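You operate a simulated robot arm through the tools that you are given. There is no shell and no other tool. Be economical: measure what you need, move in short steps, check, and stop when the job is done.

You run a simulated robot arm. Do the job below in one go: nothing can be reset, and whatever is moved stays where it is left.

Task
Put things in order on the table top. At the end: the rolled black socks stands on top of the white stack of plates; the black mill (marked "PEPPER") stands where the rolled black socks stood; the yellow notepad stands where the white plant pot stood; the white plant pot stands where the black mill stood; whatever was shut is shut again. Leave all else as you found it, and nothing knocked over.
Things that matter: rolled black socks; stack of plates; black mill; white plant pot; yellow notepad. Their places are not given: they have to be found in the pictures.

Only the result counts: the job must be done as asked and must still hold three seconds after the hand-in. Knocking over, shifting, dropping, spilling or breaking anything else fails it.

Robot
A 5-joint arm with a two-finger parallel gripper, fixed in place. Base frame: the origin is at the foot of the arm, x ahead of it, y to its left, z up; the work surface is at about z = 0. Readings come in mm, degrees, newtons and seconds.
With the tool pointing down near the work surface it reaches from about 260 to 680 mm from the base axis. Its first joint turns from -66.0 to 66.0 degrees. The tool tilts only in the upright plane through the base axis and itself; it spins freely about its own axis. Payload 2.9 kg.
The tool frame sits at the grasp point between the pads (the TCP): z along the fingers, y along the line on which they close. The tips reach 30 mm beyond it. Largest opening 110 mm; finger width 20, thickness 10; the body of the gripper, 48 by 112 mm, starts 55 mm behind the TCP.
Orientation is that of the tool frame in the base frame, as [roll, pitch, yaw] about the fixed x, y, z axes, in that order (R = Rz(yaw) Ry(pitch) Rx(roll)). With the fingers straight down and closing along the base's y, the tool's x points along the base's -x, its y along +y and its z along -z.

Tools
- The arm moves only by the tool nudge_tool. Its argument "plan" is a list of rows, each an object of numbers (a shift or turn left out is 0, a gripper value left out holds the last): "x", "y", "z": the shift along the tool's x, y, z in mm; "ax", "ay", "az": the turn, a rotation vector about the tool's x, y, z in degrees; "grip": the closure, from 0 (fully open) to 1 (shut). In form: [{"x": .., "y": .., "z": .., "ax": .., "ay": .., "az": .., "grip": ..}, ...]. A call has 1 to 10 rows; each row is the pose to reach, as a shift and turn from the pose commanded when the call began, along the tool's axes at that moment. Each row takes 0.2 s and may step no farther than 50 mm and 8.6 degrees from the row before; otherwise, or with a gripper value out of range, the whole call is refused. A pose out of reach is approached as far as the arm can. The call stops where the force on the tool passes 40 N (or 10 N more than at its start, if that is more) or the arm is blocked; 0.2 s more then pass. The fingers move at their own pace (about 108 mm/s each) and stop on an object; they squeeze with about 28 N. The grip force told is the motor's: it shows also when the fingers shut on nothing. Time passes only in rows, and 0.2 s behind the last, so rows that repeat a pose let the fingers close. The reply holds the time, the measured pose of the TCP, the force on the tool along the base axes, the opening and the grip force, in the units named above and with some noise, and new pictures: "pictures" is both (left out), scene, wrist or none.
- Cameras (640 x 400 px; columns grow to the right, rows downward): "scene" is fixed at [40.9, -465.4, 587.8]; the picture's right is [0.68, -0.74, 0.00], its down [-0.53, -0.49, -0.69] and it looks along [0.51, 0.47, -0.72] (base axes); focal length 298 px, centre (320, 200). "wrist" rides on the gripper at [72, 17, -103] in the tool frame; the picture's right is [-0.23, 0.97, 0.00], its down [-0.76, -0.18, -0.62] and it looks along [-0.61, -0.14, 0.78] (tool axes); focal length 222 px, centre (320, 200).
- point_at(camera, pixels): for up to 12 pixels [column, row] of the newest picture of that camera ("zoom" is the newest enlarged one), the place [x, y, z] in the base frame of the surface seen there, good to about 2 mm. It takes no simulated time.
- inspect(camera, box): a new picture of the part [left, top, right, bottom] of that camera's present view, enlarged. It takes no simulated time.
- job_done(): hands the job in; it is judged then, once.

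Go step by step. Measure first, check grasps and placings, and put right what went wrong. The budget is 80 turns and 170 pictures, counting those below and the enlarged ones. Unless the task says otherwise, let go and move clear before handing in, and close with one line.

The tools are called after ">>>" by a JSON object that holds its "name" and its "arguments". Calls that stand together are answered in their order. nudge_tool: Moves the arm, as the interface text tells. Its arguments: {"type":"object","properties":{"plan":{"type":"array"},"pictures":{"type":"string","enum":["both","scene","wrist","none"]}},"required":["plan"]} The other tools are called the same way: point_at (camera, pixels) gives the place of the surface under pixels of a picture; inspect (camera, box) takes an enlarged picture of a part of a camera's view; job_done () hands the job in.

At the start:

```text
t: 0.0
ee_pos: [508.4, -119.1, 281.7]
tcp_rot: [180.0, 0.0, -179.9]
contact_force: [0.6, -0.5, -0.2]
width: 110.0
gripper_force: 0.0
```

scene: 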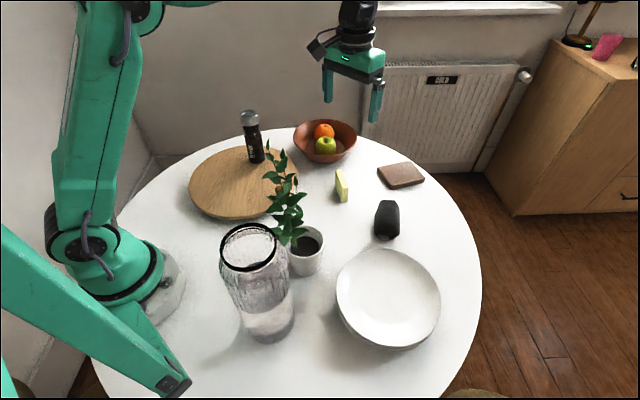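
wrist: 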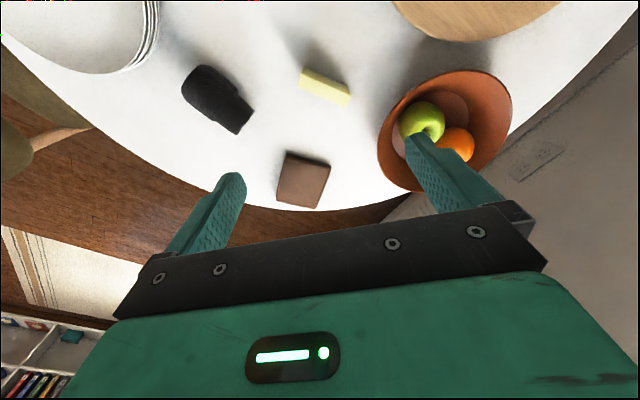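

The scene shows the mill near (252,137), socks near (387,219), the notepad near (341,187), the pot near (306,252) and plates near (388,297). I'll enlarge the view and measure.

>>> {"name": "inspect", "arguments": {"camera": "scene", "box": [180, 90, 340, 190]}}

>>> {"name": "inspect", "arguments": {"camera": "scene", "box": [240, 150, 440, 290]}}

>>> {"name": "point_at", "arguments": {"camera": "scene", "pixels": [[250, 113], [250, 122], [255, 150], [257, 161], [387, 204], [387, 220], [386, 238], [341, 171], [341, 185], [342, 201], [306, 272], [312, 240]]}}

>>> {"name": "point_at", "arguments": {"camera": "scene", "pixels": [[388, 297], [340, 290], [436, 300], [385, 250], [388, 345], [240, 165], [200, 200], [320, 260], [290, 262], [325, 230], [250, 230], [268, 320]]}}

```text
4.00 times, centred on (260, 140) of scene
```

zoom: 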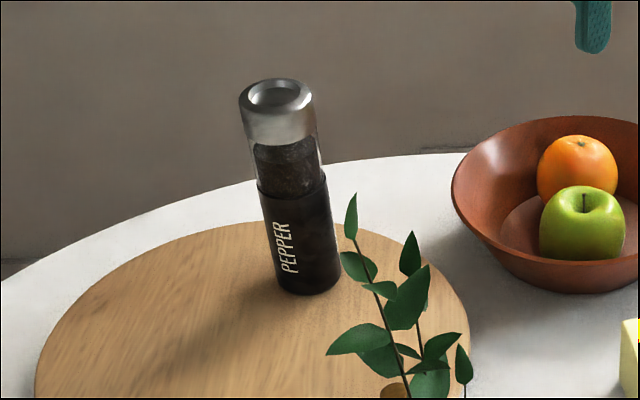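

```text
2.86 times, centred on (340, 220) of scene
```

zoom: 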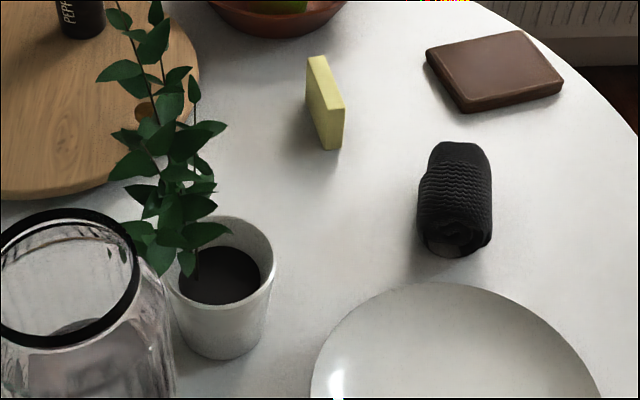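

```text
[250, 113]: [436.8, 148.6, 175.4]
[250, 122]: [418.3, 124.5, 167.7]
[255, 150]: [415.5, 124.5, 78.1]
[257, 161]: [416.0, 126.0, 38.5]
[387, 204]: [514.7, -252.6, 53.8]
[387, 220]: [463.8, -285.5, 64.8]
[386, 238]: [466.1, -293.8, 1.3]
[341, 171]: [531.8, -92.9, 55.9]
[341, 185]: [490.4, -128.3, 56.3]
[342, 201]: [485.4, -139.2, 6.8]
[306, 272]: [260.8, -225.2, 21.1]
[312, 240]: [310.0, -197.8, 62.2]
```

```text
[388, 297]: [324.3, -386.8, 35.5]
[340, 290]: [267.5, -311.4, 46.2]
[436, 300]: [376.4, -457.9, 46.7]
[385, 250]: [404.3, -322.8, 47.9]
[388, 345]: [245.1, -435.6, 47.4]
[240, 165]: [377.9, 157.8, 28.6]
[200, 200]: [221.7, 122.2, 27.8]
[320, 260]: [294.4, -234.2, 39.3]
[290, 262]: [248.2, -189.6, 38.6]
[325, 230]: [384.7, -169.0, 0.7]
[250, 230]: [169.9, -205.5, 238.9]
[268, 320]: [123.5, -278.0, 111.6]
```

The views are clear: the mill stands on the board and the notepad stands upright on its edge. Next I'll get the socks, notepad and plate outlines from the wrist view.

>>> {"name": "point_at", "arguments": {"camera": "wrist", "pixels": [[190, 75], [183, 92], [205, 68], [215, 98], [245, 100], [237, 131], [252, 108], [300, 72], [325, 85], [348, 97], [349, 104], [300, 85]]}}

>>> {"name": "point_at", "arguments": {"camera": "scene", "pixels": [[377, 205], [398, 207], [376, 235], [399, 236], [380, 215], [395, 215], [387, 226], [283, 165], [268, 145], [285, 205], [290, 225], [304, 195]]}}

>>> {"name": "inspect", "arguments": {"camera": "wrist", "box": [160, 40, 360, 165]}}

```text
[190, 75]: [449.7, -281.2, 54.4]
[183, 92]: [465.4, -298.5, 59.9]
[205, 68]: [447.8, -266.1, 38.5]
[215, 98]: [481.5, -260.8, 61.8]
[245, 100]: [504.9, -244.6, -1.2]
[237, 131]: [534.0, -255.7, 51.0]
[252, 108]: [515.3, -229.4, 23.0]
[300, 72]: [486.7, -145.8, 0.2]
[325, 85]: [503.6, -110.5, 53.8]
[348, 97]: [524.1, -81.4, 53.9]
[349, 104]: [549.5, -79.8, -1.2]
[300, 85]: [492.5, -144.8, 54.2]
```

```text
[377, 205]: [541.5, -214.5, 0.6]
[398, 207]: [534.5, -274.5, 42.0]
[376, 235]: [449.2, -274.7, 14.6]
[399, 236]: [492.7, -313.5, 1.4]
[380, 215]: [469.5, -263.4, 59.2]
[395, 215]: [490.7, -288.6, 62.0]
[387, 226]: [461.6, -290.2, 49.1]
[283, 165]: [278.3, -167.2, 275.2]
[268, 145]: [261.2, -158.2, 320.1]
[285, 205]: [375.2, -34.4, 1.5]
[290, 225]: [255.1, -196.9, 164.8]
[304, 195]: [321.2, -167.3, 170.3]
```

```text
3.20 times, centred on (260, 102) of wrist
```

zoom: 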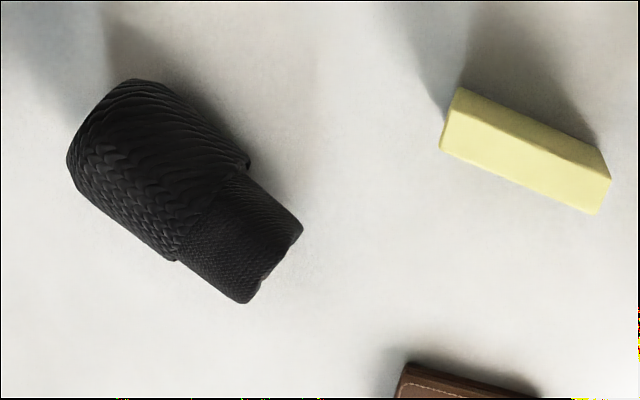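

The socks lie with their long axis at about 35° in base xy, centred near (487,-265) and about 62 mm high. I'll hover above them with the fingers turned across that axis.

>>> {"name": "nudge_tool", "arguments": {"plan": [{"x": 4, "y": -29, "z": 20, "az": -7}, {"x": 8, "y": -58, "z": 40, "az": -14}, {"x": 13, "y": -88, "z": 60, "az": -21}, {"x": 17, "y": -117, "z": 80, "az": -28}, {"x": 21, "y": -146, "z": 100, "az": -35}, {"x": 21, "y": -146, "z": 100, "az": -35}]}}

```text
t: 1.4
ee_pos: [486.5, -266.7, 183.0]
tcp_rot: [-180.0, 0.0, -144.9]
contact_force: [-0.4, 0.1, 0.4]
width: 109.7
gripper_force: 0.2
```

scene: 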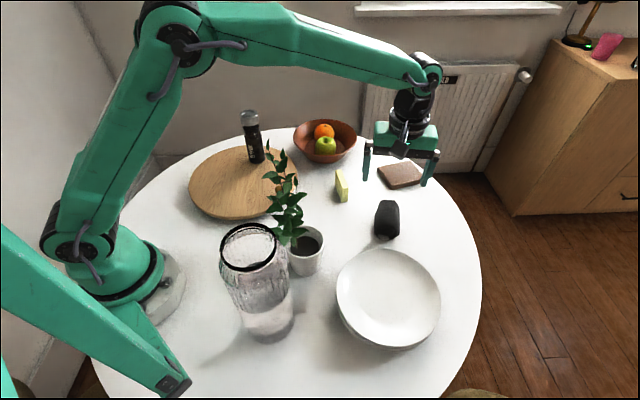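
wrist: 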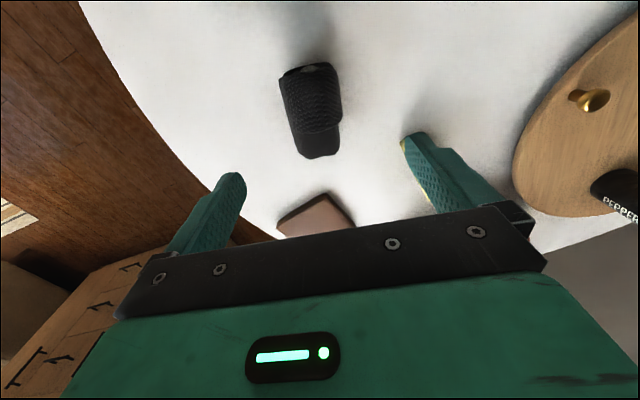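

The fingers straddle the socks at (311,110), but a brass knob shows on the board at (590,98). I'll look at that and measure the outline of the socks.

>>> {"name": "point_at", "arguments": {"camera": "wrist", "pixels": [[280, 78], [335, 65], [308, 70], [292, 120], [341, 115], [318, 110], [300, 157], [338, 150], [318, 157], [318, 140], [590, 98], [575, 100]]}}

>>> {"name": "inspect", "arguments": {"camera": "wrist", "box": [500, 0, 640, 240]}}

>>> {"name": "inspect", "arguments": {"camera": "wrist", "box": [260, 50, 380, 170]}}

```text
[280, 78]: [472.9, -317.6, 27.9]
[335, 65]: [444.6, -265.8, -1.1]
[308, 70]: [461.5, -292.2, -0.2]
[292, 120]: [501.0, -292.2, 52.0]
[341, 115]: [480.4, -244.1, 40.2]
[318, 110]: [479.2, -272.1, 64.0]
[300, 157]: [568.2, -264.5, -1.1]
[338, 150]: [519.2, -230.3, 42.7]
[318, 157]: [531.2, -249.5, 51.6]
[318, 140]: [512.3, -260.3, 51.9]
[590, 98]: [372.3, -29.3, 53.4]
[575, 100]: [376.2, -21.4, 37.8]
```

```text
1.67 times, centred on (570, 120) of wrist
```

zoom: 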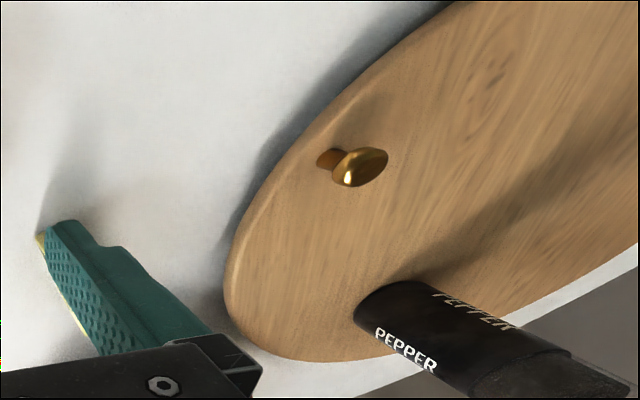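

```text
3.33 times, centred on (320, 110) of wrist
```

zoom: 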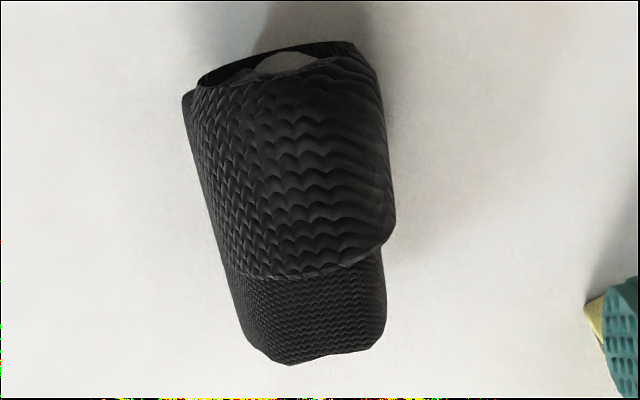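

The axis is nearer 28° and the socks centre on about (490,-268). I'll correct the turn slightly, descend to z≈38 and close.

>>> {"name": "nudge_tool", "arguments": {"plan": [{"x": -1, "y": -3, "z": 40, "az": 7}, {"x": -1, "y": -3, "z": 80, "az": 7}, {"x": -1, "y": -3, "z": 115, "az": 7}, {"x": -1, "y": -3, "z": 144, "az": 7}, {"x": -1, "y": -3, "z": 144, "az": 7}, {"x": -1, "y": -3, "z": 144, "az": 7, "grip": 0.6}, {"x": -1, "y": -3, "z": 144, "az": 7, "grip": 1}, {"x": -1, "y": -3, "z": 144, "az": 7, "grip": 1}]}}

```text
t: 3.2
ee_pos: [490.4, -268.7, 37.2]
tcp_rot: [179.9, 0.1, -152.0]
contact_force: [-0.3, -0.4, -0.6]
width: 69.3
gripper_force: 28.2
```

scene: 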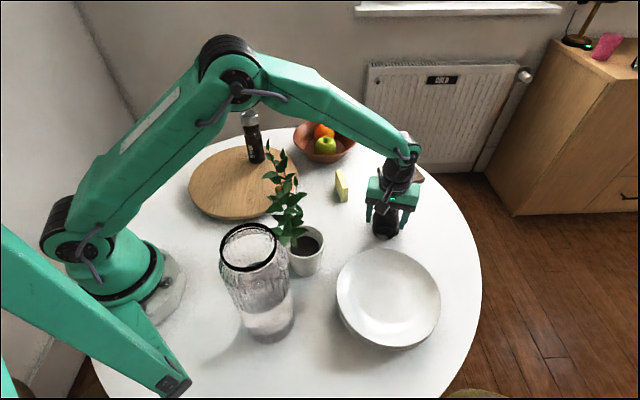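
wrist: 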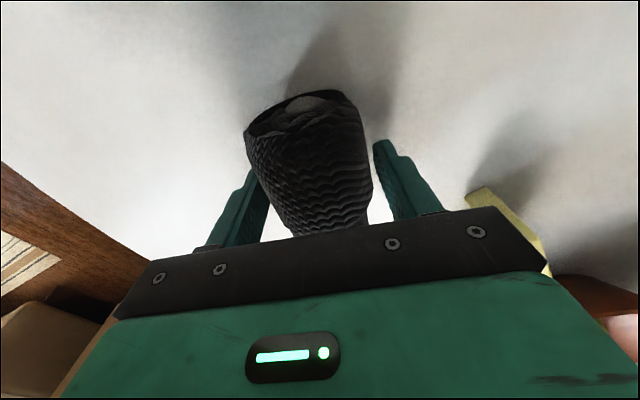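

The grasp holds at 69 mm. The plant is about 320 mm tall and sits under the swing of the forearm, so I'll lift well up before turning.

>>> {"name": "nudge_tool", "arguments": {"plan": [{"z": -25}, {"z": -65}, {"z": -110}, {"z": -155}, {"z": -200}, {"z": -240}, {"z": -240}]}}

```text
t: 4.8
ee_pos: [489.3, -268.5, 278.8]
tcp_rot: [180.0, -0.1, -152.0]
contact_force: [-0.4, -0.4, -1.3]
width: 69.2
gripper_force: 28.2
```

scene: 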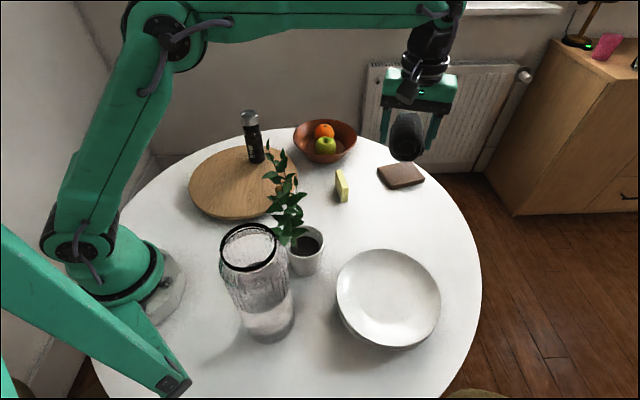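
wrist: 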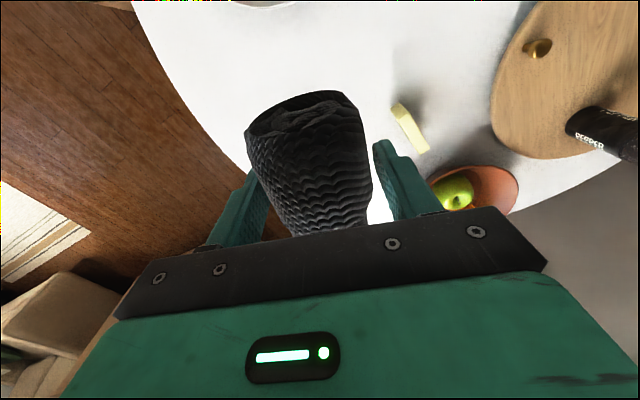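

The socks are held and lifted. Before turning I'll check the forearm height, the elbow and the plant's extent.

>>> {"name": "point_at", "arguments": {"camera": "scene", "pixels": [[440, 15], [350, 24], [250, 35], [170, 40], [80, 240], [430, 45], [266, 142], [281, 156], [293, 195], [302, 210], [268, 177], [282, 237]]}}

>>> {"name": "inspect", "arguments": {"camera": "scene", "box": [230, 130, 350, 290]}}

```text
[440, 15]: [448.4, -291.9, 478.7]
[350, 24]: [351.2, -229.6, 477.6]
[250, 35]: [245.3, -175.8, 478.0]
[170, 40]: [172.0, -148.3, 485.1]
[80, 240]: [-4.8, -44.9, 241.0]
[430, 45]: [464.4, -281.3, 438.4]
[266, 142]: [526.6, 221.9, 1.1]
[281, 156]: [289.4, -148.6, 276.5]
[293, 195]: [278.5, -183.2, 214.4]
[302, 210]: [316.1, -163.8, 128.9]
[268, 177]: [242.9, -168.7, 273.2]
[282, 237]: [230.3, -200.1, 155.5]
```

```text
2.50 times, centred on (290, 210) of scene
```

zoom: 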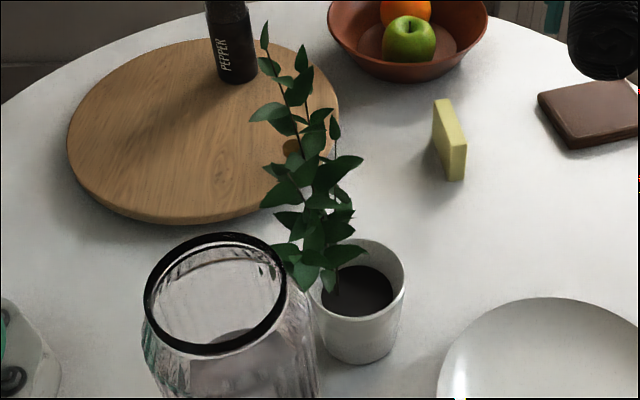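

The forearm is at z≈478, well over the plant tip at about 325. I'll now move over the plates at this height.

>>> {"name": "nudge_tool", "arguments": {"plan": [{"x": 40, "y": -5}, {"x": 80, "y": -10}, {"x": 120, "y": -15}, {"x": 160, "y": -19}, {"x": 200, "y": -23}, {"x": 200, "y": -23, "z": 45}, {"x": 200, "y": -23, "z": 90}, {"x": 200, "y": -23, "z": 130}, {"x": 200, "y": -23, "z": 130}]}}

```text
t: 6.8
ee_pos: [325.5, -381.9, 145.7]
tcp_rot: [180.0, 0.0, -152.0]
contact_force: [-1.0, -0.5, -1.0]
width: 68.9
gripper_force: 27.7
```

scene: 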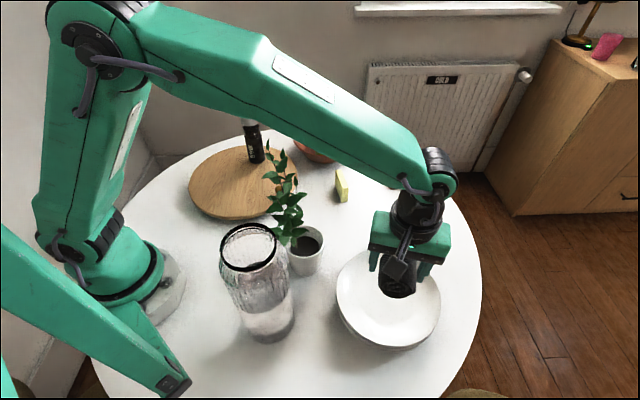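
wrist: 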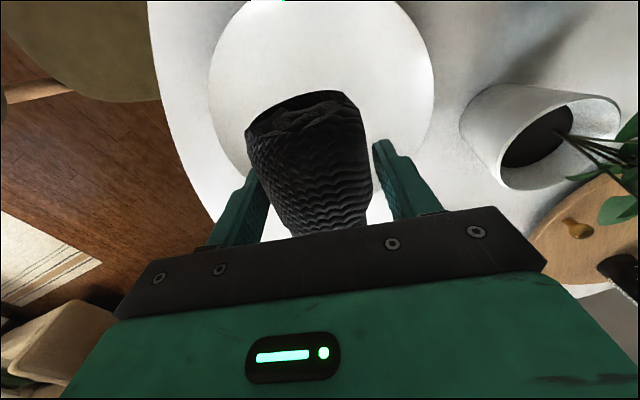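

The socks are centred over the plates at (325,-382). I'll lower them gently to contact.

>>> {"name": "nudge_tool", "arguments": {"plan": [{"z": 35}, {"z": 60}, {"z": 67}, {"z": 70}, {"z": 72}, {"z": 72}], "pictures": "none"}}

>>> {"name": "inspect", "arguments": {"camera": "wrist", "box": [200, 60, 440, 260]}}

```text
t: 7.9
ee_pos: [325.5, -383.7, 81.7]
tcp_rot: [-179.5, 0.1, -151.9]
contact_force: [-1.6, 2.3, 4.6]
width: 68.8
gripper_force: 28.4
stopped in row 5: the force on the tool passed its limit (the readings are from after the stop); the commanded pose is now the measured one
```

```text
2.00 times, centred on (320, 160) of wrist
```

zoom: 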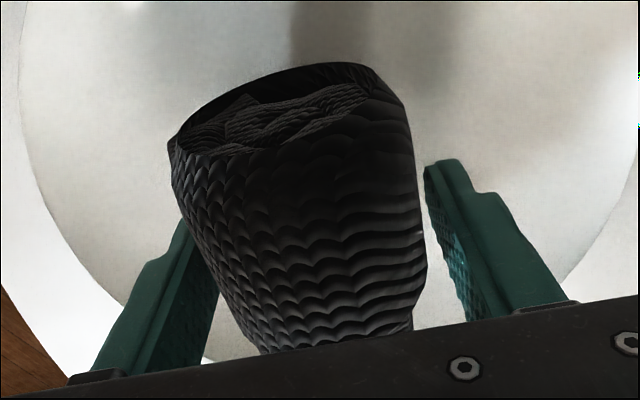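

Contact came at z≈82 and the remaining upward force is about 5 N, so the socks rest on the plates. I'll open partly and rise.

>>> {"name": "nudge_tool", "arguments": {"plan": [{"grip": 0.3}, {"grip": 0.15}, {"grip": 0.1}, {"z": -40}, {"z": -85}, {"z": -130}, {"z": -180}, {"z": -180}]}}

```text
t: 9.7
ee_pos: [324.1, -382.7, 263.6]
tcp_rot: [-179.7, 0.1, -152.1]
contact_force: [-1.0, -0.8, 0.1]
width: 99.0
gripper_force: 0.0
```

scene: 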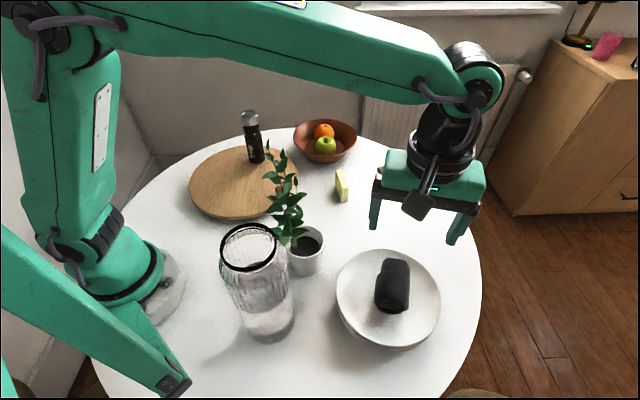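
wrist: 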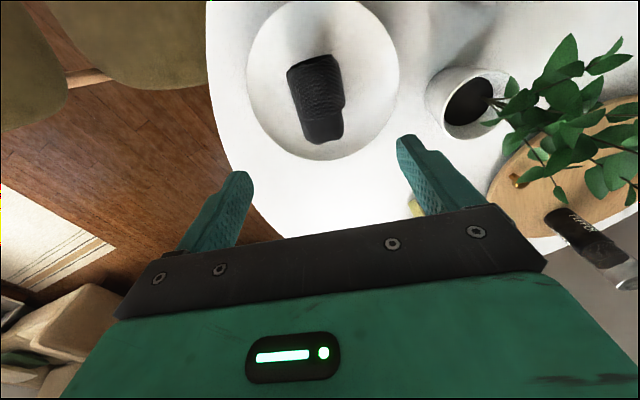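

The socks stand well in the middle of the plates. From this view I'll measure the pot rim, the leaves and the mill.

>>> {"name": "point_at", "arguments": {"camera": "wrist", "pixels": [[428, 95], [460, 68], [470, 100], [455, 135], [510, 80], [440, 78], [500, 125], [540, 95], [590, 65], [610, 45], [565, 45], [540, 155]]}}

>>> {"name": "inspect", "arguments": {"camera": "wrist", "box": [410, 10, 640, 290]}}

>>> {"name": "point_at", "arguments": {"camera": "scene", "pixels": [[306, 228], [323, 243], [306, 275], [295, 274], [318, 271], [288, 250], [304, 252], [243, 138], [262, 138], [252, 110], [252, 162], [262, 160]]}}

```text
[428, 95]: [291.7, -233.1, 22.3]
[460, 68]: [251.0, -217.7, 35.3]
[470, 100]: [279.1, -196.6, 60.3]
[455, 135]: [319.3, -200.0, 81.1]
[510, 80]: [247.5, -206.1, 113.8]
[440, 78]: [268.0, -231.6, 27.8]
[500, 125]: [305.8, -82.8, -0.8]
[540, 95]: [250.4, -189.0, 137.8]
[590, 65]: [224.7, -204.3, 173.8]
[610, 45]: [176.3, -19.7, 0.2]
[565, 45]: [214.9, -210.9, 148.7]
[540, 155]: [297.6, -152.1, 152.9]
```

```text
1.43 times, centred on (525, 150) of wrist
```

zoom: 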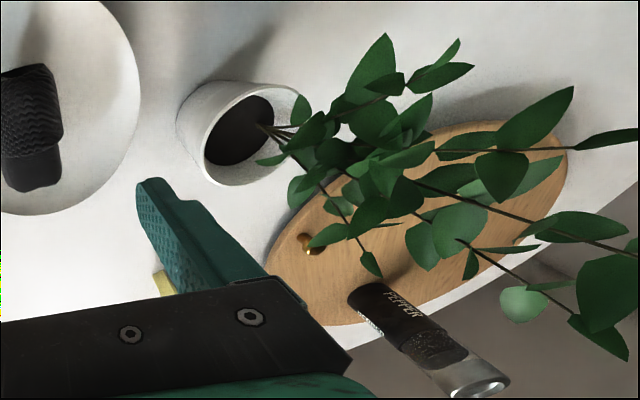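

```text
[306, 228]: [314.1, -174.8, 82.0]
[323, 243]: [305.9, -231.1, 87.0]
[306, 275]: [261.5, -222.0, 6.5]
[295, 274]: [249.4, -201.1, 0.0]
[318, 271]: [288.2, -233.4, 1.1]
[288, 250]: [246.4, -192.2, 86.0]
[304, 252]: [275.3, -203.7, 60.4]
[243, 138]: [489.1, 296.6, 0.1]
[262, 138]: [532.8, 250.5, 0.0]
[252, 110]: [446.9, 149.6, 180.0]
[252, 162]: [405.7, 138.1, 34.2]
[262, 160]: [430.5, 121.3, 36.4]
```

The pot (rim centre ≈(282,-203), rim z≈86, ø≈78) carries a 320 mm plant leaning toward the base, so I have to plan its grasp around the forearm. I'll measure the forearm, the wrist, the jar and the plant tip now.

>>> {"name": "point_at", "arguments": {"camera": "scene", "pixels": [[482, 88], [470, 60], [425, 92], [400, 103], [300, 80], [200, 62], [140, 50], [30, 35], [60, 250], [400, 40], [300, 22], [200, 10]]}}

>>> {"name": "point_at", "arguments": {"camera": "scene", "pixels": [[268, 147], [269, 152], [222, 252], [277, 245], [250, 270], [250, 224], [295, 300], [240, 330], [292, 325], [285, 180], [273, 200], [275, 152]]}}

```text
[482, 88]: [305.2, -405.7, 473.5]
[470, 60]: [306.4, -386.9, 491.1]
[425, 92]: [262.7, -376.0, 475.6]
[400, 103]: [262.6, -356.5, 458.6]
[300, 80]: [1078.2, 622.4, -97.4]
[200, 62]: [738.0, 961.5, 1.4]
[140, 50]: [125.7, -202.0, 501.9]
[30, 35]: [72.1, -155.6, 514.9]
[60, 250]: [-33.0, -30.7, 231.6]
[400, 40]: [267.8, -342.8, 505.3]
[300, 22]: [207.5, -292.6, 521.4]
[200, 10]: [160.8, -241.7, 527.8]
```

```text
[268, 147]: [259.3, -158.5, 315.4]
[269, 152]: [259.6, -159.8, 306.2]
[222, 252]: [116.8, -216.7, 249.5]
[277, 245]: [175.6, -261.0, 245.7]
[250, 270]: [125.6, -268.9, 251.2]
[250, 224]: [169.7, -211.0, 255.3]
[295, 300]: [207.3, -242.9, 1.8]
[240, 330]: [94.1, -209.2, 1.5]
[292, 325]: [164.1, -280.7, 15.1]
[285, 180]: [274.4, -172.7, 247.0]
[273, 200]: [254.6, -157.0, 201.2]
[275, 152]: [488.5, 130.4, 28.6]
```

The forearm clears the plant while the TCP stays at 260 mm or more. The mill goes next, so I'll travel wide and high to look down at it.

>>> {"name": "nudge_tool", "arguments": {"plan": [{"x": -36, "y": 23, "z": -20}, {"x": -72, "y": 46, "z": -40}, {"x": -108, "y": 70, "z": -56}, {"x": -144, "y": 94, "z": -56}, {"x": -180, "y": 117, "z": -56}, {"x": -216, "y": 140, "z": -56}, {"x": -252, "y": 164, "z": -56}, {"x": -263, "y": 212, "z": -56}, {"x": -274, "y": 260, "z": -56}], "pictures": "none"}}

```text
t: 11.7
ee_pos: [442.1, -24.4, 316.5]
tcp_rot: [-179.9, 0.3, -152.0]
contact_force: [-0.3, 0.3, 1.0]
width: 99.2
gripper_force: 0.1
```

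The arm is clear and the pose reads (442,-24,317). I'll continue to above the mill and look.

>>> {"name": "nudge_tool", "arguments": {"plan": [{"x": -18, "y": 40}, {"x": -36, "y": 80}, {"x": -54, "y": 120}, {"x": -66, "y": 150}, {"x": -66, "y": 150}]}}

```text
t: 12.9
ee_pos: [432.5, 139.9, 314.8]
tcp_rot: [180.0, 0.1, -152.0]
contact_force: [0.4, -0.3, -0.5]
width: 98.9
gripper_force: 0.1
```

scene: 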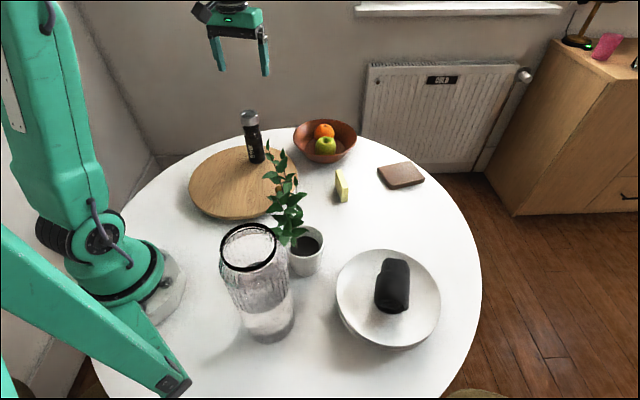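
wrist: 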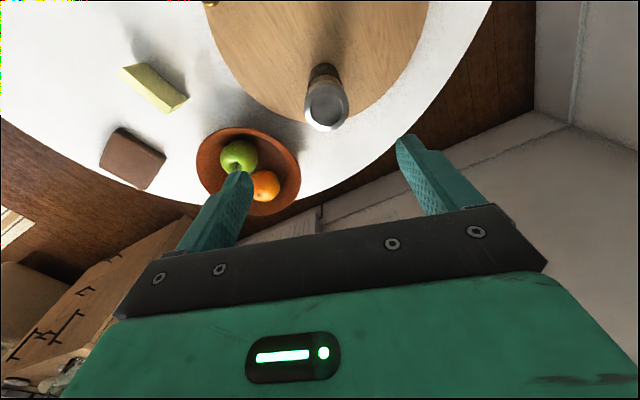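

>>> {"name": "inspect", "arguments": {"camera": "wrist", "box": [280, 40, 370, 150]}}

>>> {"name": "point_at", "arguments": {"camera": "wrist", "pixels": [[326, 104], [307, 110], [347, 110], [326, 86], [326, 128], [312, 76], [338, 74], [324, 66], [325, 80], [347, 98], [306, 98], [326, 116]]}}

```text
3.64 times, centred on (325, 95) of wrist
```

zoom: 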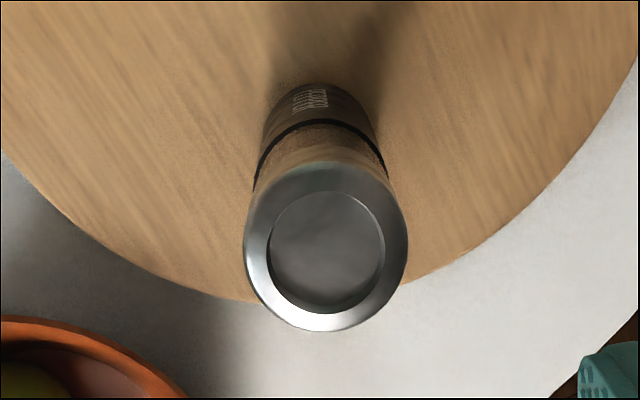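

```text
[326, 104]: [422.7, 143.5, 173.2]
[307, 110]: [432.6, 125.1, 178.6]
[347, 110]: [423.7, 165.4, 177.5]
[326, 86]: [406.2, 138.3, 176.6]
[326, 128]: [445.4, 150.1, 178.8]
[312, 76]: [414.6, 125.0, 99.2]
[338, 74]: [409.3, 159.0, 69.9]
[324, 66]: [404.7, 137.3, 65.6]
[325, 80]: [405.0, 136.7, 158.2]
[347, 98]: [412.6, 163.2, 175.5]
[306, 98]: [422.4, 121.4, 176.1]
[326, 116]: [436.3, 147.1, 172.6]
```

The mill axis is at (426,144), with its top at z≈179 and ø≈42. I'll descend to z≈140 (the body stays above the top) and close.

>>> {"name": "nudge_tool", "arguments": {"plan": [{"x": 4, "y": 6.5, "z": 45}, {"x": 4, "y": 6.5, "z": 90}, {"x": 4, "y": 6.5, "z": 130}, {"x": 4, "y": 6.5, "z": 160}, {"x": 4, "y": 6.5, "z": 175}, {"x": 4, "y": 6.5, "z": 175}, {"x": 4, "y": 6.5, "z": 175, "grip": 0.45}, {"x": 4, "y": 6.5, "z": 175, "grip": 0.7}, {"x": 4, "y": 6.5, "z": 175, "grip": 0.8}, {"x": 4, "y": 6.5, "z": 175, "grip": 0.8}]}}

```text
t: 15.1
ee_pos: [426.7, 141.4, 139.4]
tcp_rot: [-180.0, 0.1, -151.9]
contact_force: [1.2, 0.4, 0.0]
width: 47.7
gripper_force: 27.8
```

scene: 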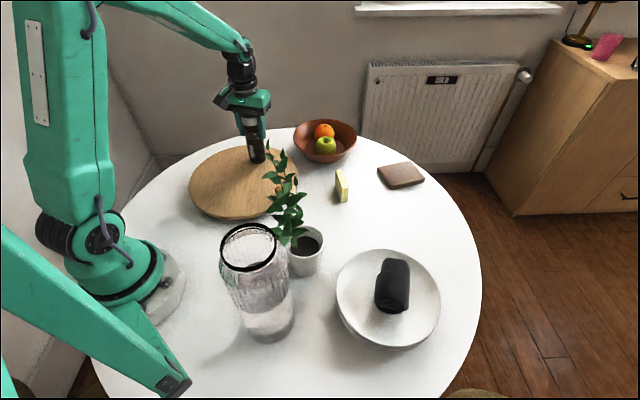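
wrist: 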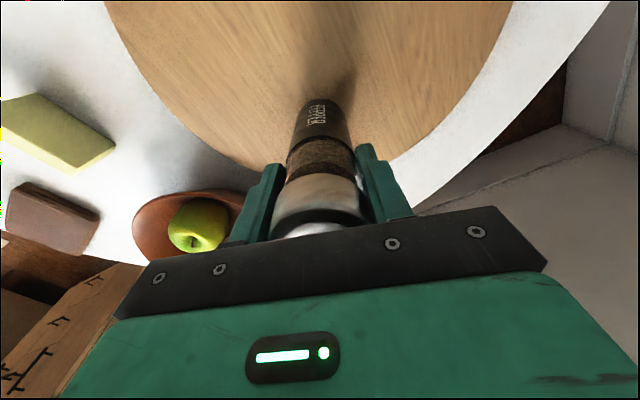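

The mill is held at about 48 mm. I'll lift 150 mm, then cross to the socks' old place.

>>> {"name": "nudge_tool", "arguments": {"plan": [{"z": -15, "grip": 0.9}, {"z": -50}, {"z": -95}, {"z": -140}, {"x": 14, "y": -40, "z": -152}, {"x": 29, "y": -85, "z": -152}, {"x": 45, "y": -131, "z": -152}, {"x": 61, "y": -177, "z": -152}, {"x": 77, "y": -223, "z": -152}, {"x": 93, "y": -269, "z": -152}]}}

```text
t: 17.3
ee_pos: [466.8, -139.8, 293.5]
tcp_rot: [-179.7, 0.4, -152.0]
contact_force: [-0.3, -1.1, -2.8]
width: 47.3
gripper_force: 27.5
```

scene: 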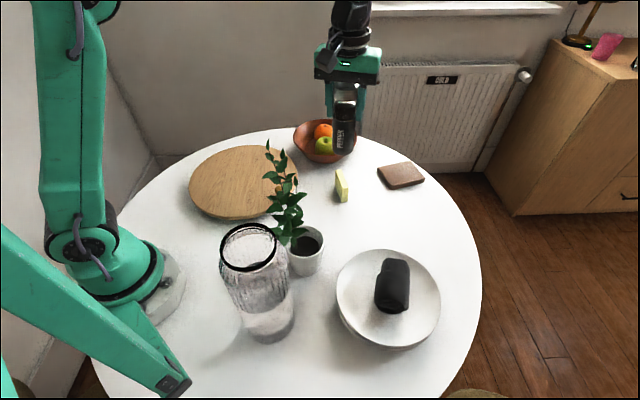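
wrist: 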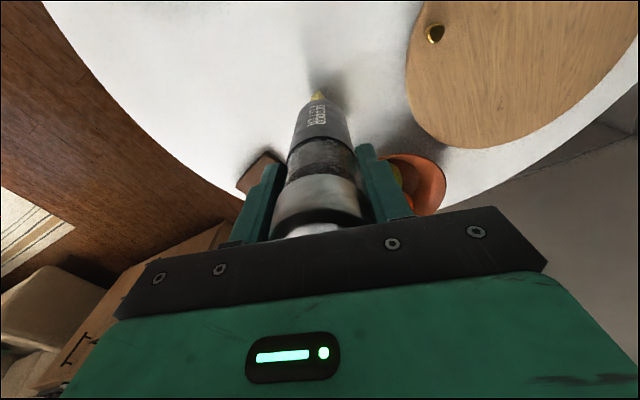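

The mill is still upright in the grip. I'll finish the crossing and lower to just above the table.

>>> {"name": "nudge_tool", "arguments": {"plan": [{"x": 14, "y": -42}, {"x": 28, "y": -84}, {"x": 41, "y": -124.5}, {"x": 41, "y": -124.5}, {"x": 41, "y": -124.5, "z": 45}, {"x": 41, "y": -124.5, "z": 90}, {"x": 41, "y": -124.5, "z": 130}, {"x": 41, "y": -124.5, "z": 160}, {"x": 41, "y": -124.5, "z": 170}, {"x": 41, "y": -124.5, "z": 170}]}}

```text
t: 19.5
ee_pos: [492.0, -268.2, 123.4]
tcp_rot: [-179.7, 0.2, -152.1]
contact_force: [0.4, -0.5, -1.9]
width: 47.6
gripper_force: 27.8
```

scene: 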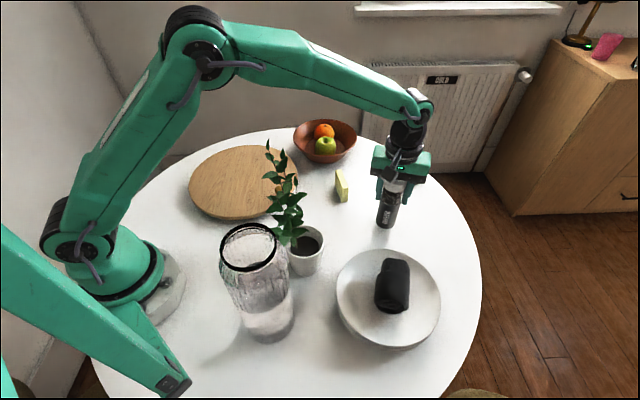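
wrist: 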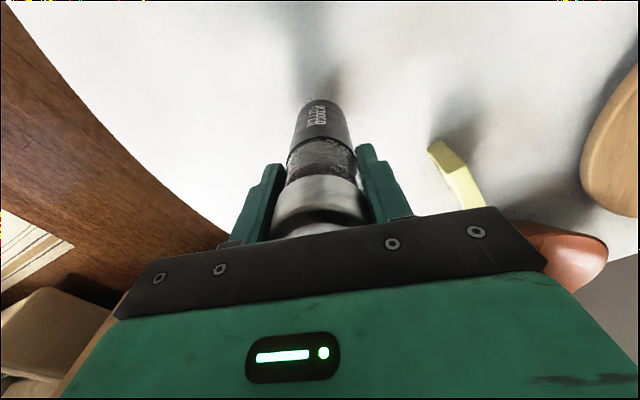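

The mill is about 12 mm above the table at the right spot. I'll lower it in small steps.

>>> {"name": "nudge_tool", "arguments": {"plan": [{"z": 6}, {"z": 9}, {"z": 11}, {"z": 12}, {"z": 13}, {"z": 13}], "pictures": "none"}}

```text
t: 20.9
ee_pos: [492.8, -267.9, 110.9]
tcp_rot: [-179.7, 0.3, -152.0]
contact_force: [-0.3, 0.2, -3.0]
width: 47.3
gripper_force: 28.1
```

There is no contact yet (force -3 N is the weight). I'll creep down a little further.

>>> {"name": "nudge_tool", "arguments": {"plan": [{"z": 0.7}, {"z": 1.4}, {"z": 2}, {"z": 2}], "pictures": "none"}}

```text
t: 21.9
ee_pos: [492.3, -268.4, 111.2]
tcp_rot: [-179.6, 0.3, -151.9]
contact_force: [-0.7, 2.0, 4.0]
width: 47.4
gripper_force: 28.0
```

Contact has come (+4 N). I'll release and rise straight up.

>>> {"name": "nudge_tool", "arguments": {"plan": [{"grip": 0.5}, {"grip": 0.3}, {"grip": 0.1}, {"z": -30}, {"z": -75}, {"z": -120}, {"z": -165}, {"z": -205}, {"z": -205}]}}

```text
t: 23.9
ee_pos: [493.6, -265.7, 315.4]
tcp_rot: [-179.7, 0.2, -152.1]
contact_force: [0.2, 0.0, -0.2]
width: 98.9
gripper_force: 0.1
```

scene: 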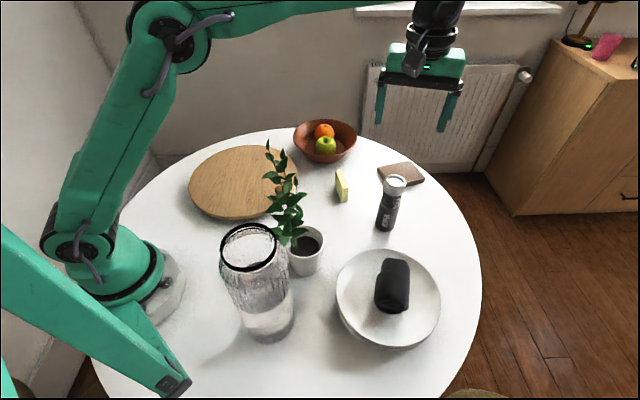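
wrist: 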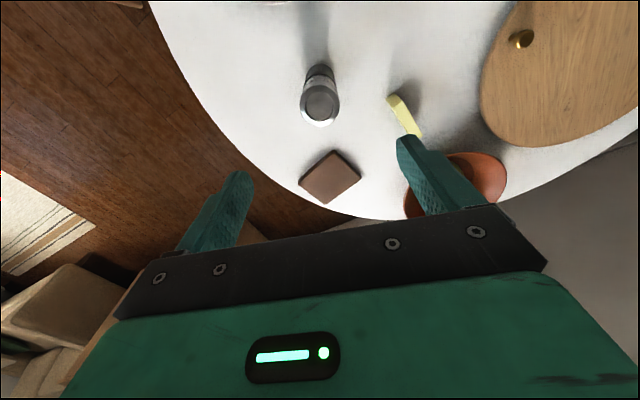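

The mill stands at the socks' old spot. Next I'll turn the gripper about 152° so the camera sits on the outer side, and move toward the outer side of the pot for a close look.

>>> {"name": "nudge_tool", "arguments": {"plan": [{"x": 15, "y": 1, "az": -8.5}, {"x": 30, "y": 3, "az": -17}, {"x": 45, "y": 4, "az": -25.5}, {"x": 60, "y": 6, "az": -34}, {"x": 75, "y": 7, "az": -42.5}, {"x": 90, "y": 9, "az": -51}, {"x": 105, "y": 10, "az": -59.5}, {"x": 120, "y": 12, "az": -68}, {"x": 133, "y": 13, "az": -76}], "pictures": "none"}}

>>> {"name": "nudge_tool", "arguments": {"plan": [{"az": -8.5, "grip": 0.3}, {"az": -17}, {"az": -25.5}, {"az": -34}, {"az": -42.5}, {"az": -51}, {"az": -59.5}, {"az": -68}, {"az": -76}, {"az": -76}]}}

```text
t: 25.9
ee_pos: [367.0, -319.4, 315.6]
tcp_rot: [-179.7, -0.4, -75.8]
contact_force: [0.4, 0.7, -0.1]
width: 99.1
gripper_force: 0.2
```

```text
t: 28.1
ee_pos: [427.2, -0.9, 320.6]
tcp_rot: [179.9, -0.2, -7.8]
contact_force: [-0.2, -0.1, -0.3]
width: 77.0
gripper_force: 0.0
out of reach, approached as far as the arm can: row 4, 5, 6, 7, 8, 9, 10
```

scene: 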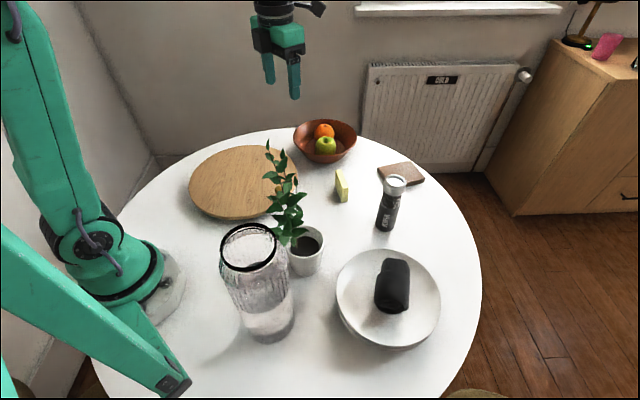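
wrist: 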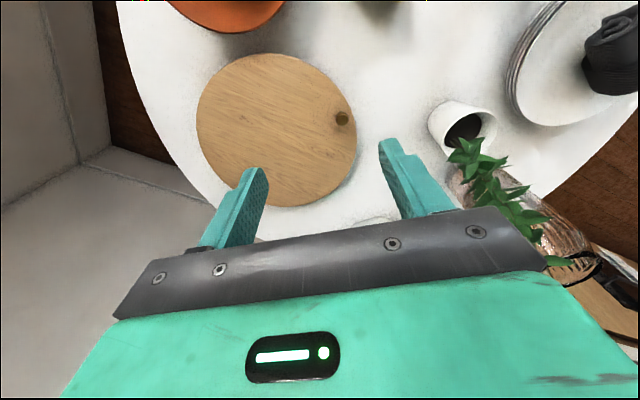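

The spin joint hit its limit (about ±172° relative), so the base swung instead, without touching anything. I'll unwind the other way to the same tool direction.

>>> {"name": "nudge_tool", "arguments": {"plan": [{"az": 8.5}, {"az": 17}, {"az": 25.5}, {"az": 34}, {"az": 42.5}, {"az": 51}, {"az": 59.5}, {"az": 68}, {"az": 76.5}, {"az": 85}], "pictures": "none"}}

```text
t: 30.3
ee_pos: [430.8, -4.5, 312.7]
tcp_rot: [-179.7, 0.0, -92.8]
contact_force: [-0.8, -0.4, 0.7]
width: 77.2
gripper_force: 0.2
```

The position held and the spin is unwinding. I'll continue.

>>> {"name": "nudge_tool", "arguments": {"plan": [{"az": 8.5}, {"az": 17}, {"az": 25.5}, {"az": 34}, {"az": 42.5}, {"az": 51}, {"az": 59.5}, {"az": 68}, {"az": 76.5}, {"az": 85}], "pictures": "none"}}

>>> {"name": "nudge_tool", "arguments": {"plan": [{"az": 8.5}, {"az": 17}, {"az": 25.5}, {"az": 34}, {"az": 42.5}, {"az": 51}, {"az": 59.5}, {"az": 68}, {"az": 76.5}, {"az": 85}], "pictures": "none"}}

```text
t: 32.5
ee_pos: [430.9, -5.0, 313.7]
tcp_rot: [-180.0, 0.3, -177.8]
contact_force: [-0.4, -0.2, -0.1]
width: 76.9
gripper_force: 0.0
```

```text
t: 34.7
ee_pos: [430.5, -6.3, 313.7]
tcp_rot: [179.7, 0.0, 97.1]
contact_force: [-0.7, -1.0, 0.2]
width: 77.0
gripper_force: 0.0
```

Now at yaw 97, I'll swing round to the pot's outer side while turning the rest.

>>> {"name": "nudge_tool", "arguments": {"plan": [{"x": -30, "y": -2, "az": 8.5}, {"x": -60, "y": -6, "az": 17}, {"x": -90, "y": -14, "az": 25.5}, {"x": -120, "y": -24, "az": 34}, {"x": -150, "y": -35, "az": 42.5}, {"x": -180, "y": -48, "az": 51}, {"x": -210, "y": -60, "az": 59.5}, {"x": -240, "y": -73, "az": 68}, {"x": -270, "y": -86, "az": 76.5}, {"x": -301, "y": -98, "az": 85}]}}

```text
t: 36.9
ee_pos: [373.4, -317.0, 315.1]
tcp_rot: [179.9, -0.2, 12.1]
contact_force: [-0.1, 0.4, -0.3]
width: 77.2
gripper_force: 0.0
```

scene: 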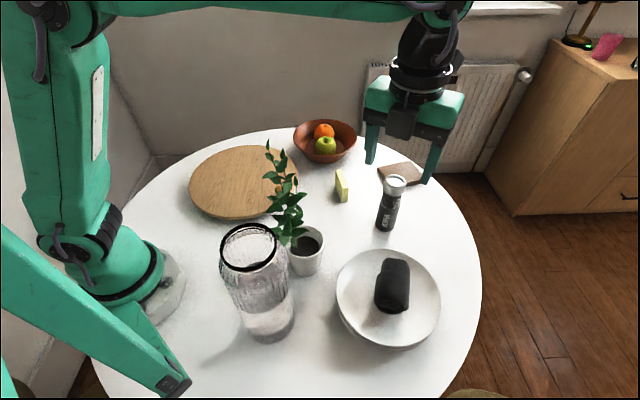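
wrist: 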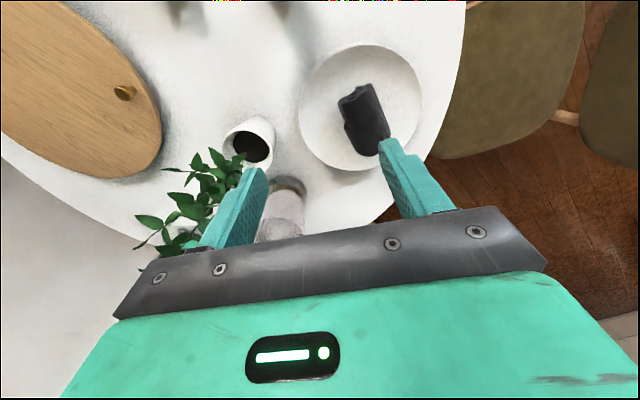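

The pot shows at (250,145) from the outer side, with its near rim free of leaves. I'll enlarge it and measure the rim.

>>> {"name": "inspect", "arguments": {"camera": "wrist", "box": [130, 100, 310, 260]}}

>>> {"name": "inspect", "arguments": {"camera": "wrist", "box": [210, 105, 290, 185]}}

>>> {"name": "point_at", "arguments": {"camera": "zoom", "pixels": [[320, 100], [250, 200], [400, 200], [320, 290], [380, 260], [320, 200], [260, 260], [360, 130], [300, 240], [340, 260], [270, 150], [400, 160]]}}

```text
2.50 times, centred on (220, 180) of wrist
```

zoom: 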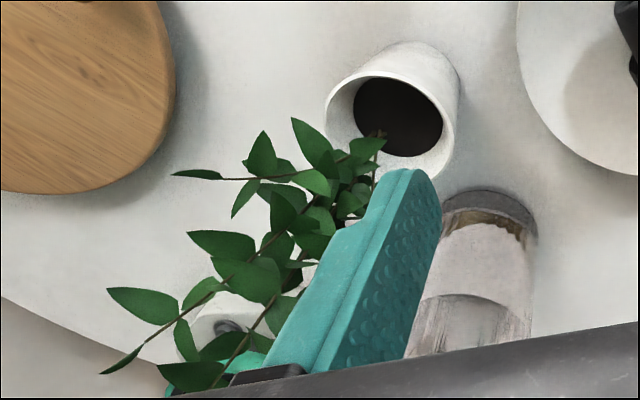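

```text
5.00 times, centred on (250, 145) of wrist
```

zoom: 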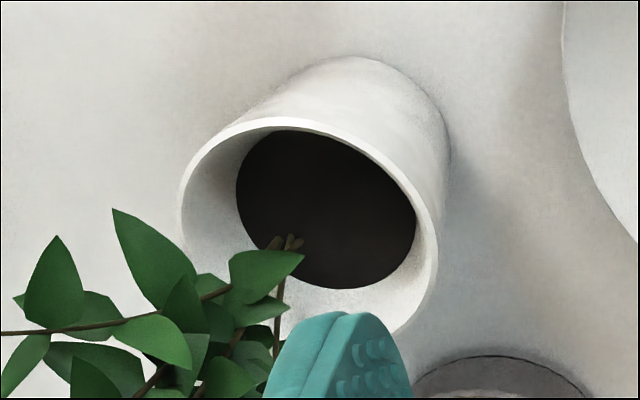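

```text
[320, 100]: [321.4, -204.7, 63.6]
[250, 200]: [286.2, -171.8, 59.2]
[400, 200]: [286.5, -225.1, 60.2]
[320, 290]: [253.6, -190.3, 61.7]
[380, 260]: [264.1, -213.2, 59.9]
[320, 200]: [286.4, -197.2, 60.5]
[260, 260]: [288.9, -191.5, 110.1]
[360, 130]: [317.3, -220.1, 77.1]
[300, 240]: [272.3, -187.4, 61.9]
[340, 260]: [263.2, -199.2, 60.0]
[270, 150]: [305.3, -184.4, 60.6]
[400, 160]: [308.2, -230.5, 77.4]
```

The soil lies at z=60 and the stems root at about (272,-187), leaving the -y and +x side of the pot free. I'll pin down the rim.

>>> {"name": "point_at", "arguments": {"camera": "zoom", "pixels": [[434, 220], [436, 250], [430, 290], [400, 325], [420, 190], [390, 155], [350, 130], [300, 119], [250, 124], [210, 150], [190, 185], [183, 210]]}}

>>> {"name": "point_at", "arguments": {"camera": "wrist", "pixels": [[201, 170], [216, 155], [228, 170], [234, 158], [225, 183], [195, 205], [172, 215], [150, 220], [190, 240], [226, 195], [200, 185], [214, 187]]}}

```text
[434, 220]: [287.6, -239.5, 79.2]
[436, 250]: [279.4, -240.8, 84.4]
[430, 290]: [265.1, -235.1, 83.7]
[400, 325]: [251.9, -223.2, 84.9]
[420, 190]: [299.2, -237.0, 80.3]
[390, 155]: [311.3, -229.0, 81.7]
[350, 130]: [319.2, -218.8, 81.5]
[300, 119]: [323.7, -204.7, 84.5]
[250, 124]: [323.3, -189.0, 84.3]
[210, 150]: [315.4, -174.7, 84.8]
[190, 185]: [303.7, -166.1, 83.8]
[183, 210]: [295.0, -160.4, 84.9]
```

```text
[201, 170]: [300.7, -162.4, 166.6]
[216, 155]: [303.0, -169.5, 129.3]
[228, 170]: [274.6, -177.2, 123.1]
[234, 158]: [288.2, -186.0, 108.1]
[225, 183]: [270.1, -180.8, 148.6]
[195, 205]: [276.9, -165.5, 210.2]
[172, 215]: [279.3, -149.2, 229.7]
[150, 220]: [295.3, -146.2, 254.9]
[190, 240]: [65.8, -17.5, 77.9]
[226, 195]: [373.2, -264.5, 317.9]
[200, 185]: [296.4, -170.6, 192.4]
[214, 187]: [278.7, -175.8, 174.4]
```

The rim circle is centred at (283,-200), R≈40.5, z≈85. I'll pinch the wall on its free -y side with the tool leaned about 13° toward the base, going first to a standoff outside.

>>> {"name": "nudge_tool", "arguments": {"plan": [{"x": -4, "y": -7, "z": 37, "az": 3.5, "grip": 0.72}, {"x": -9, "y": -14, "z": 75, "az": 7}, {"x": -13, "y": -21, "z": 112, "ax": 3.3, "ay": -3, "az": 7}, {"x": -18, "y": -28, "z": 150, "ax": 6.6, "ay": -6, "az": 7}, {"x": -18, "y": -28, "z": 150, "ax": 9.8, "ay": -8.6, "az": 7}, {"x": -18, "y": -28, "z": 150, "ax": 9.8, "ay": -8.6, "az": 7}]}}

```text
t: 38.3
ee_pos: [349.1, -293.5, 164.3]
tcp_rot: [-170.8, 9.0, 6.0]
contact_force: [0.2, -0.7, 0.8]
width: 30.7
gripper_force: 0.1
```

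scene: 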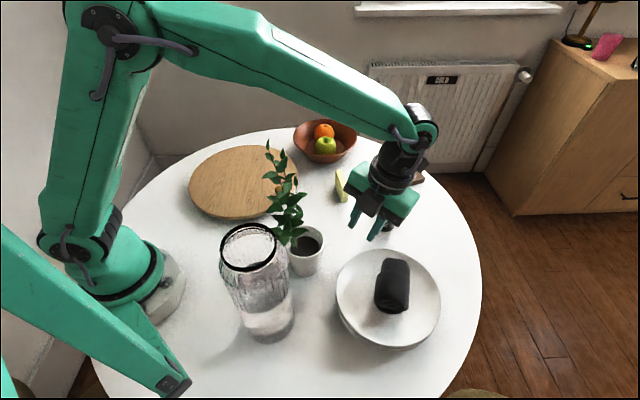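
wrist: 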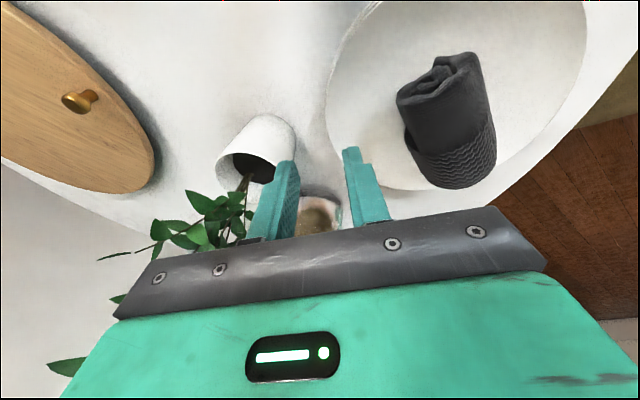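

The tool leans as planned. I'll move in above the rim, keeping the tips about 15 mm over it, and check alignment.

>>> {"name": "nudge_tool", "arguments": {"plan": [{"x": -16, "y": -17, "z": 17}, {"x": -32, "y": -33, "z": 34}, {"x": -48.4, "y": -50.3, "z": 50.8}, {"x": -48.4, "y": -50.3, "z": 50.8}]}}

>>> {"name": "inspect", "arguments": {"camera": "wrist", "box": [220, 80, 420, 260]}}

>>> {"name": "inspect", "arguments": {"camera": "scene", "box": [220, 120, 420, 290]}}

```text
t: 39.3
ee_pos: [289.4, -240.9, 129.7]
tcp_rot: [-170.9, 8.9, 6.0]
contact_force: [0.6, -1.0, 0.7]
width: 30.6
gripper_force: 0.0
```

scene: 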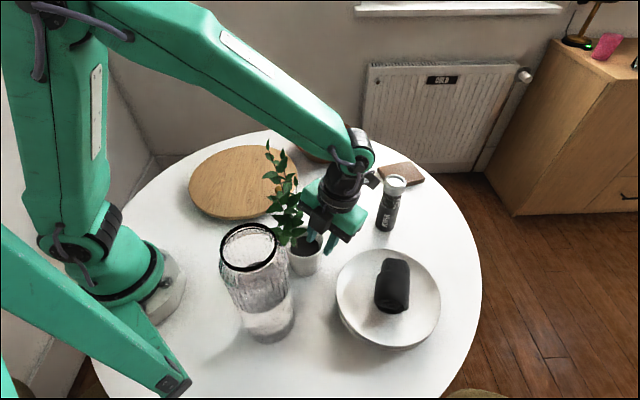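
wrist: 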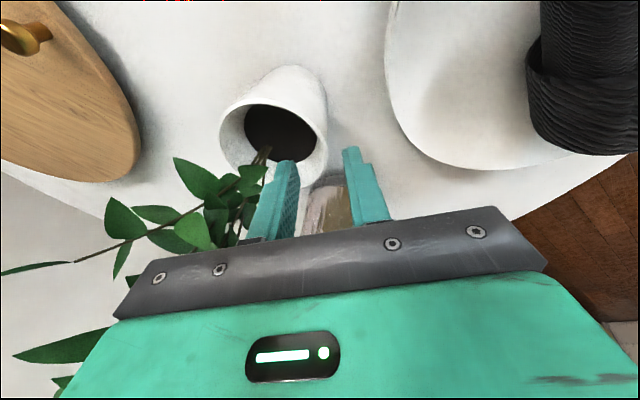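

```text
2.22 times, centred on (320, 170) of wrist
```

zoom: 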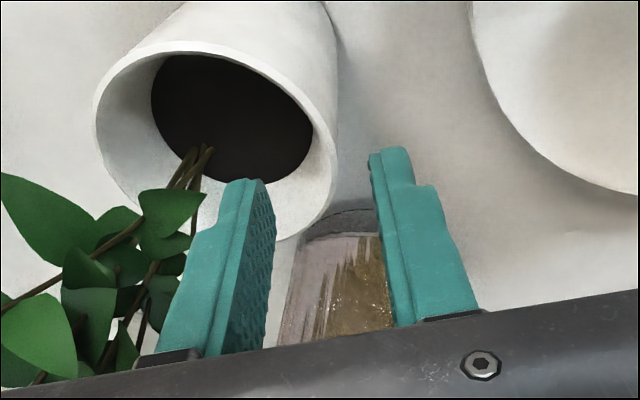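

```text
2.35 times, centred on (320, 205) of scene
```

zoom: 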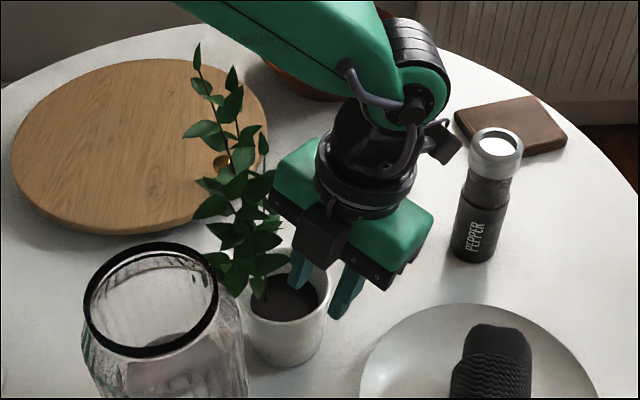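

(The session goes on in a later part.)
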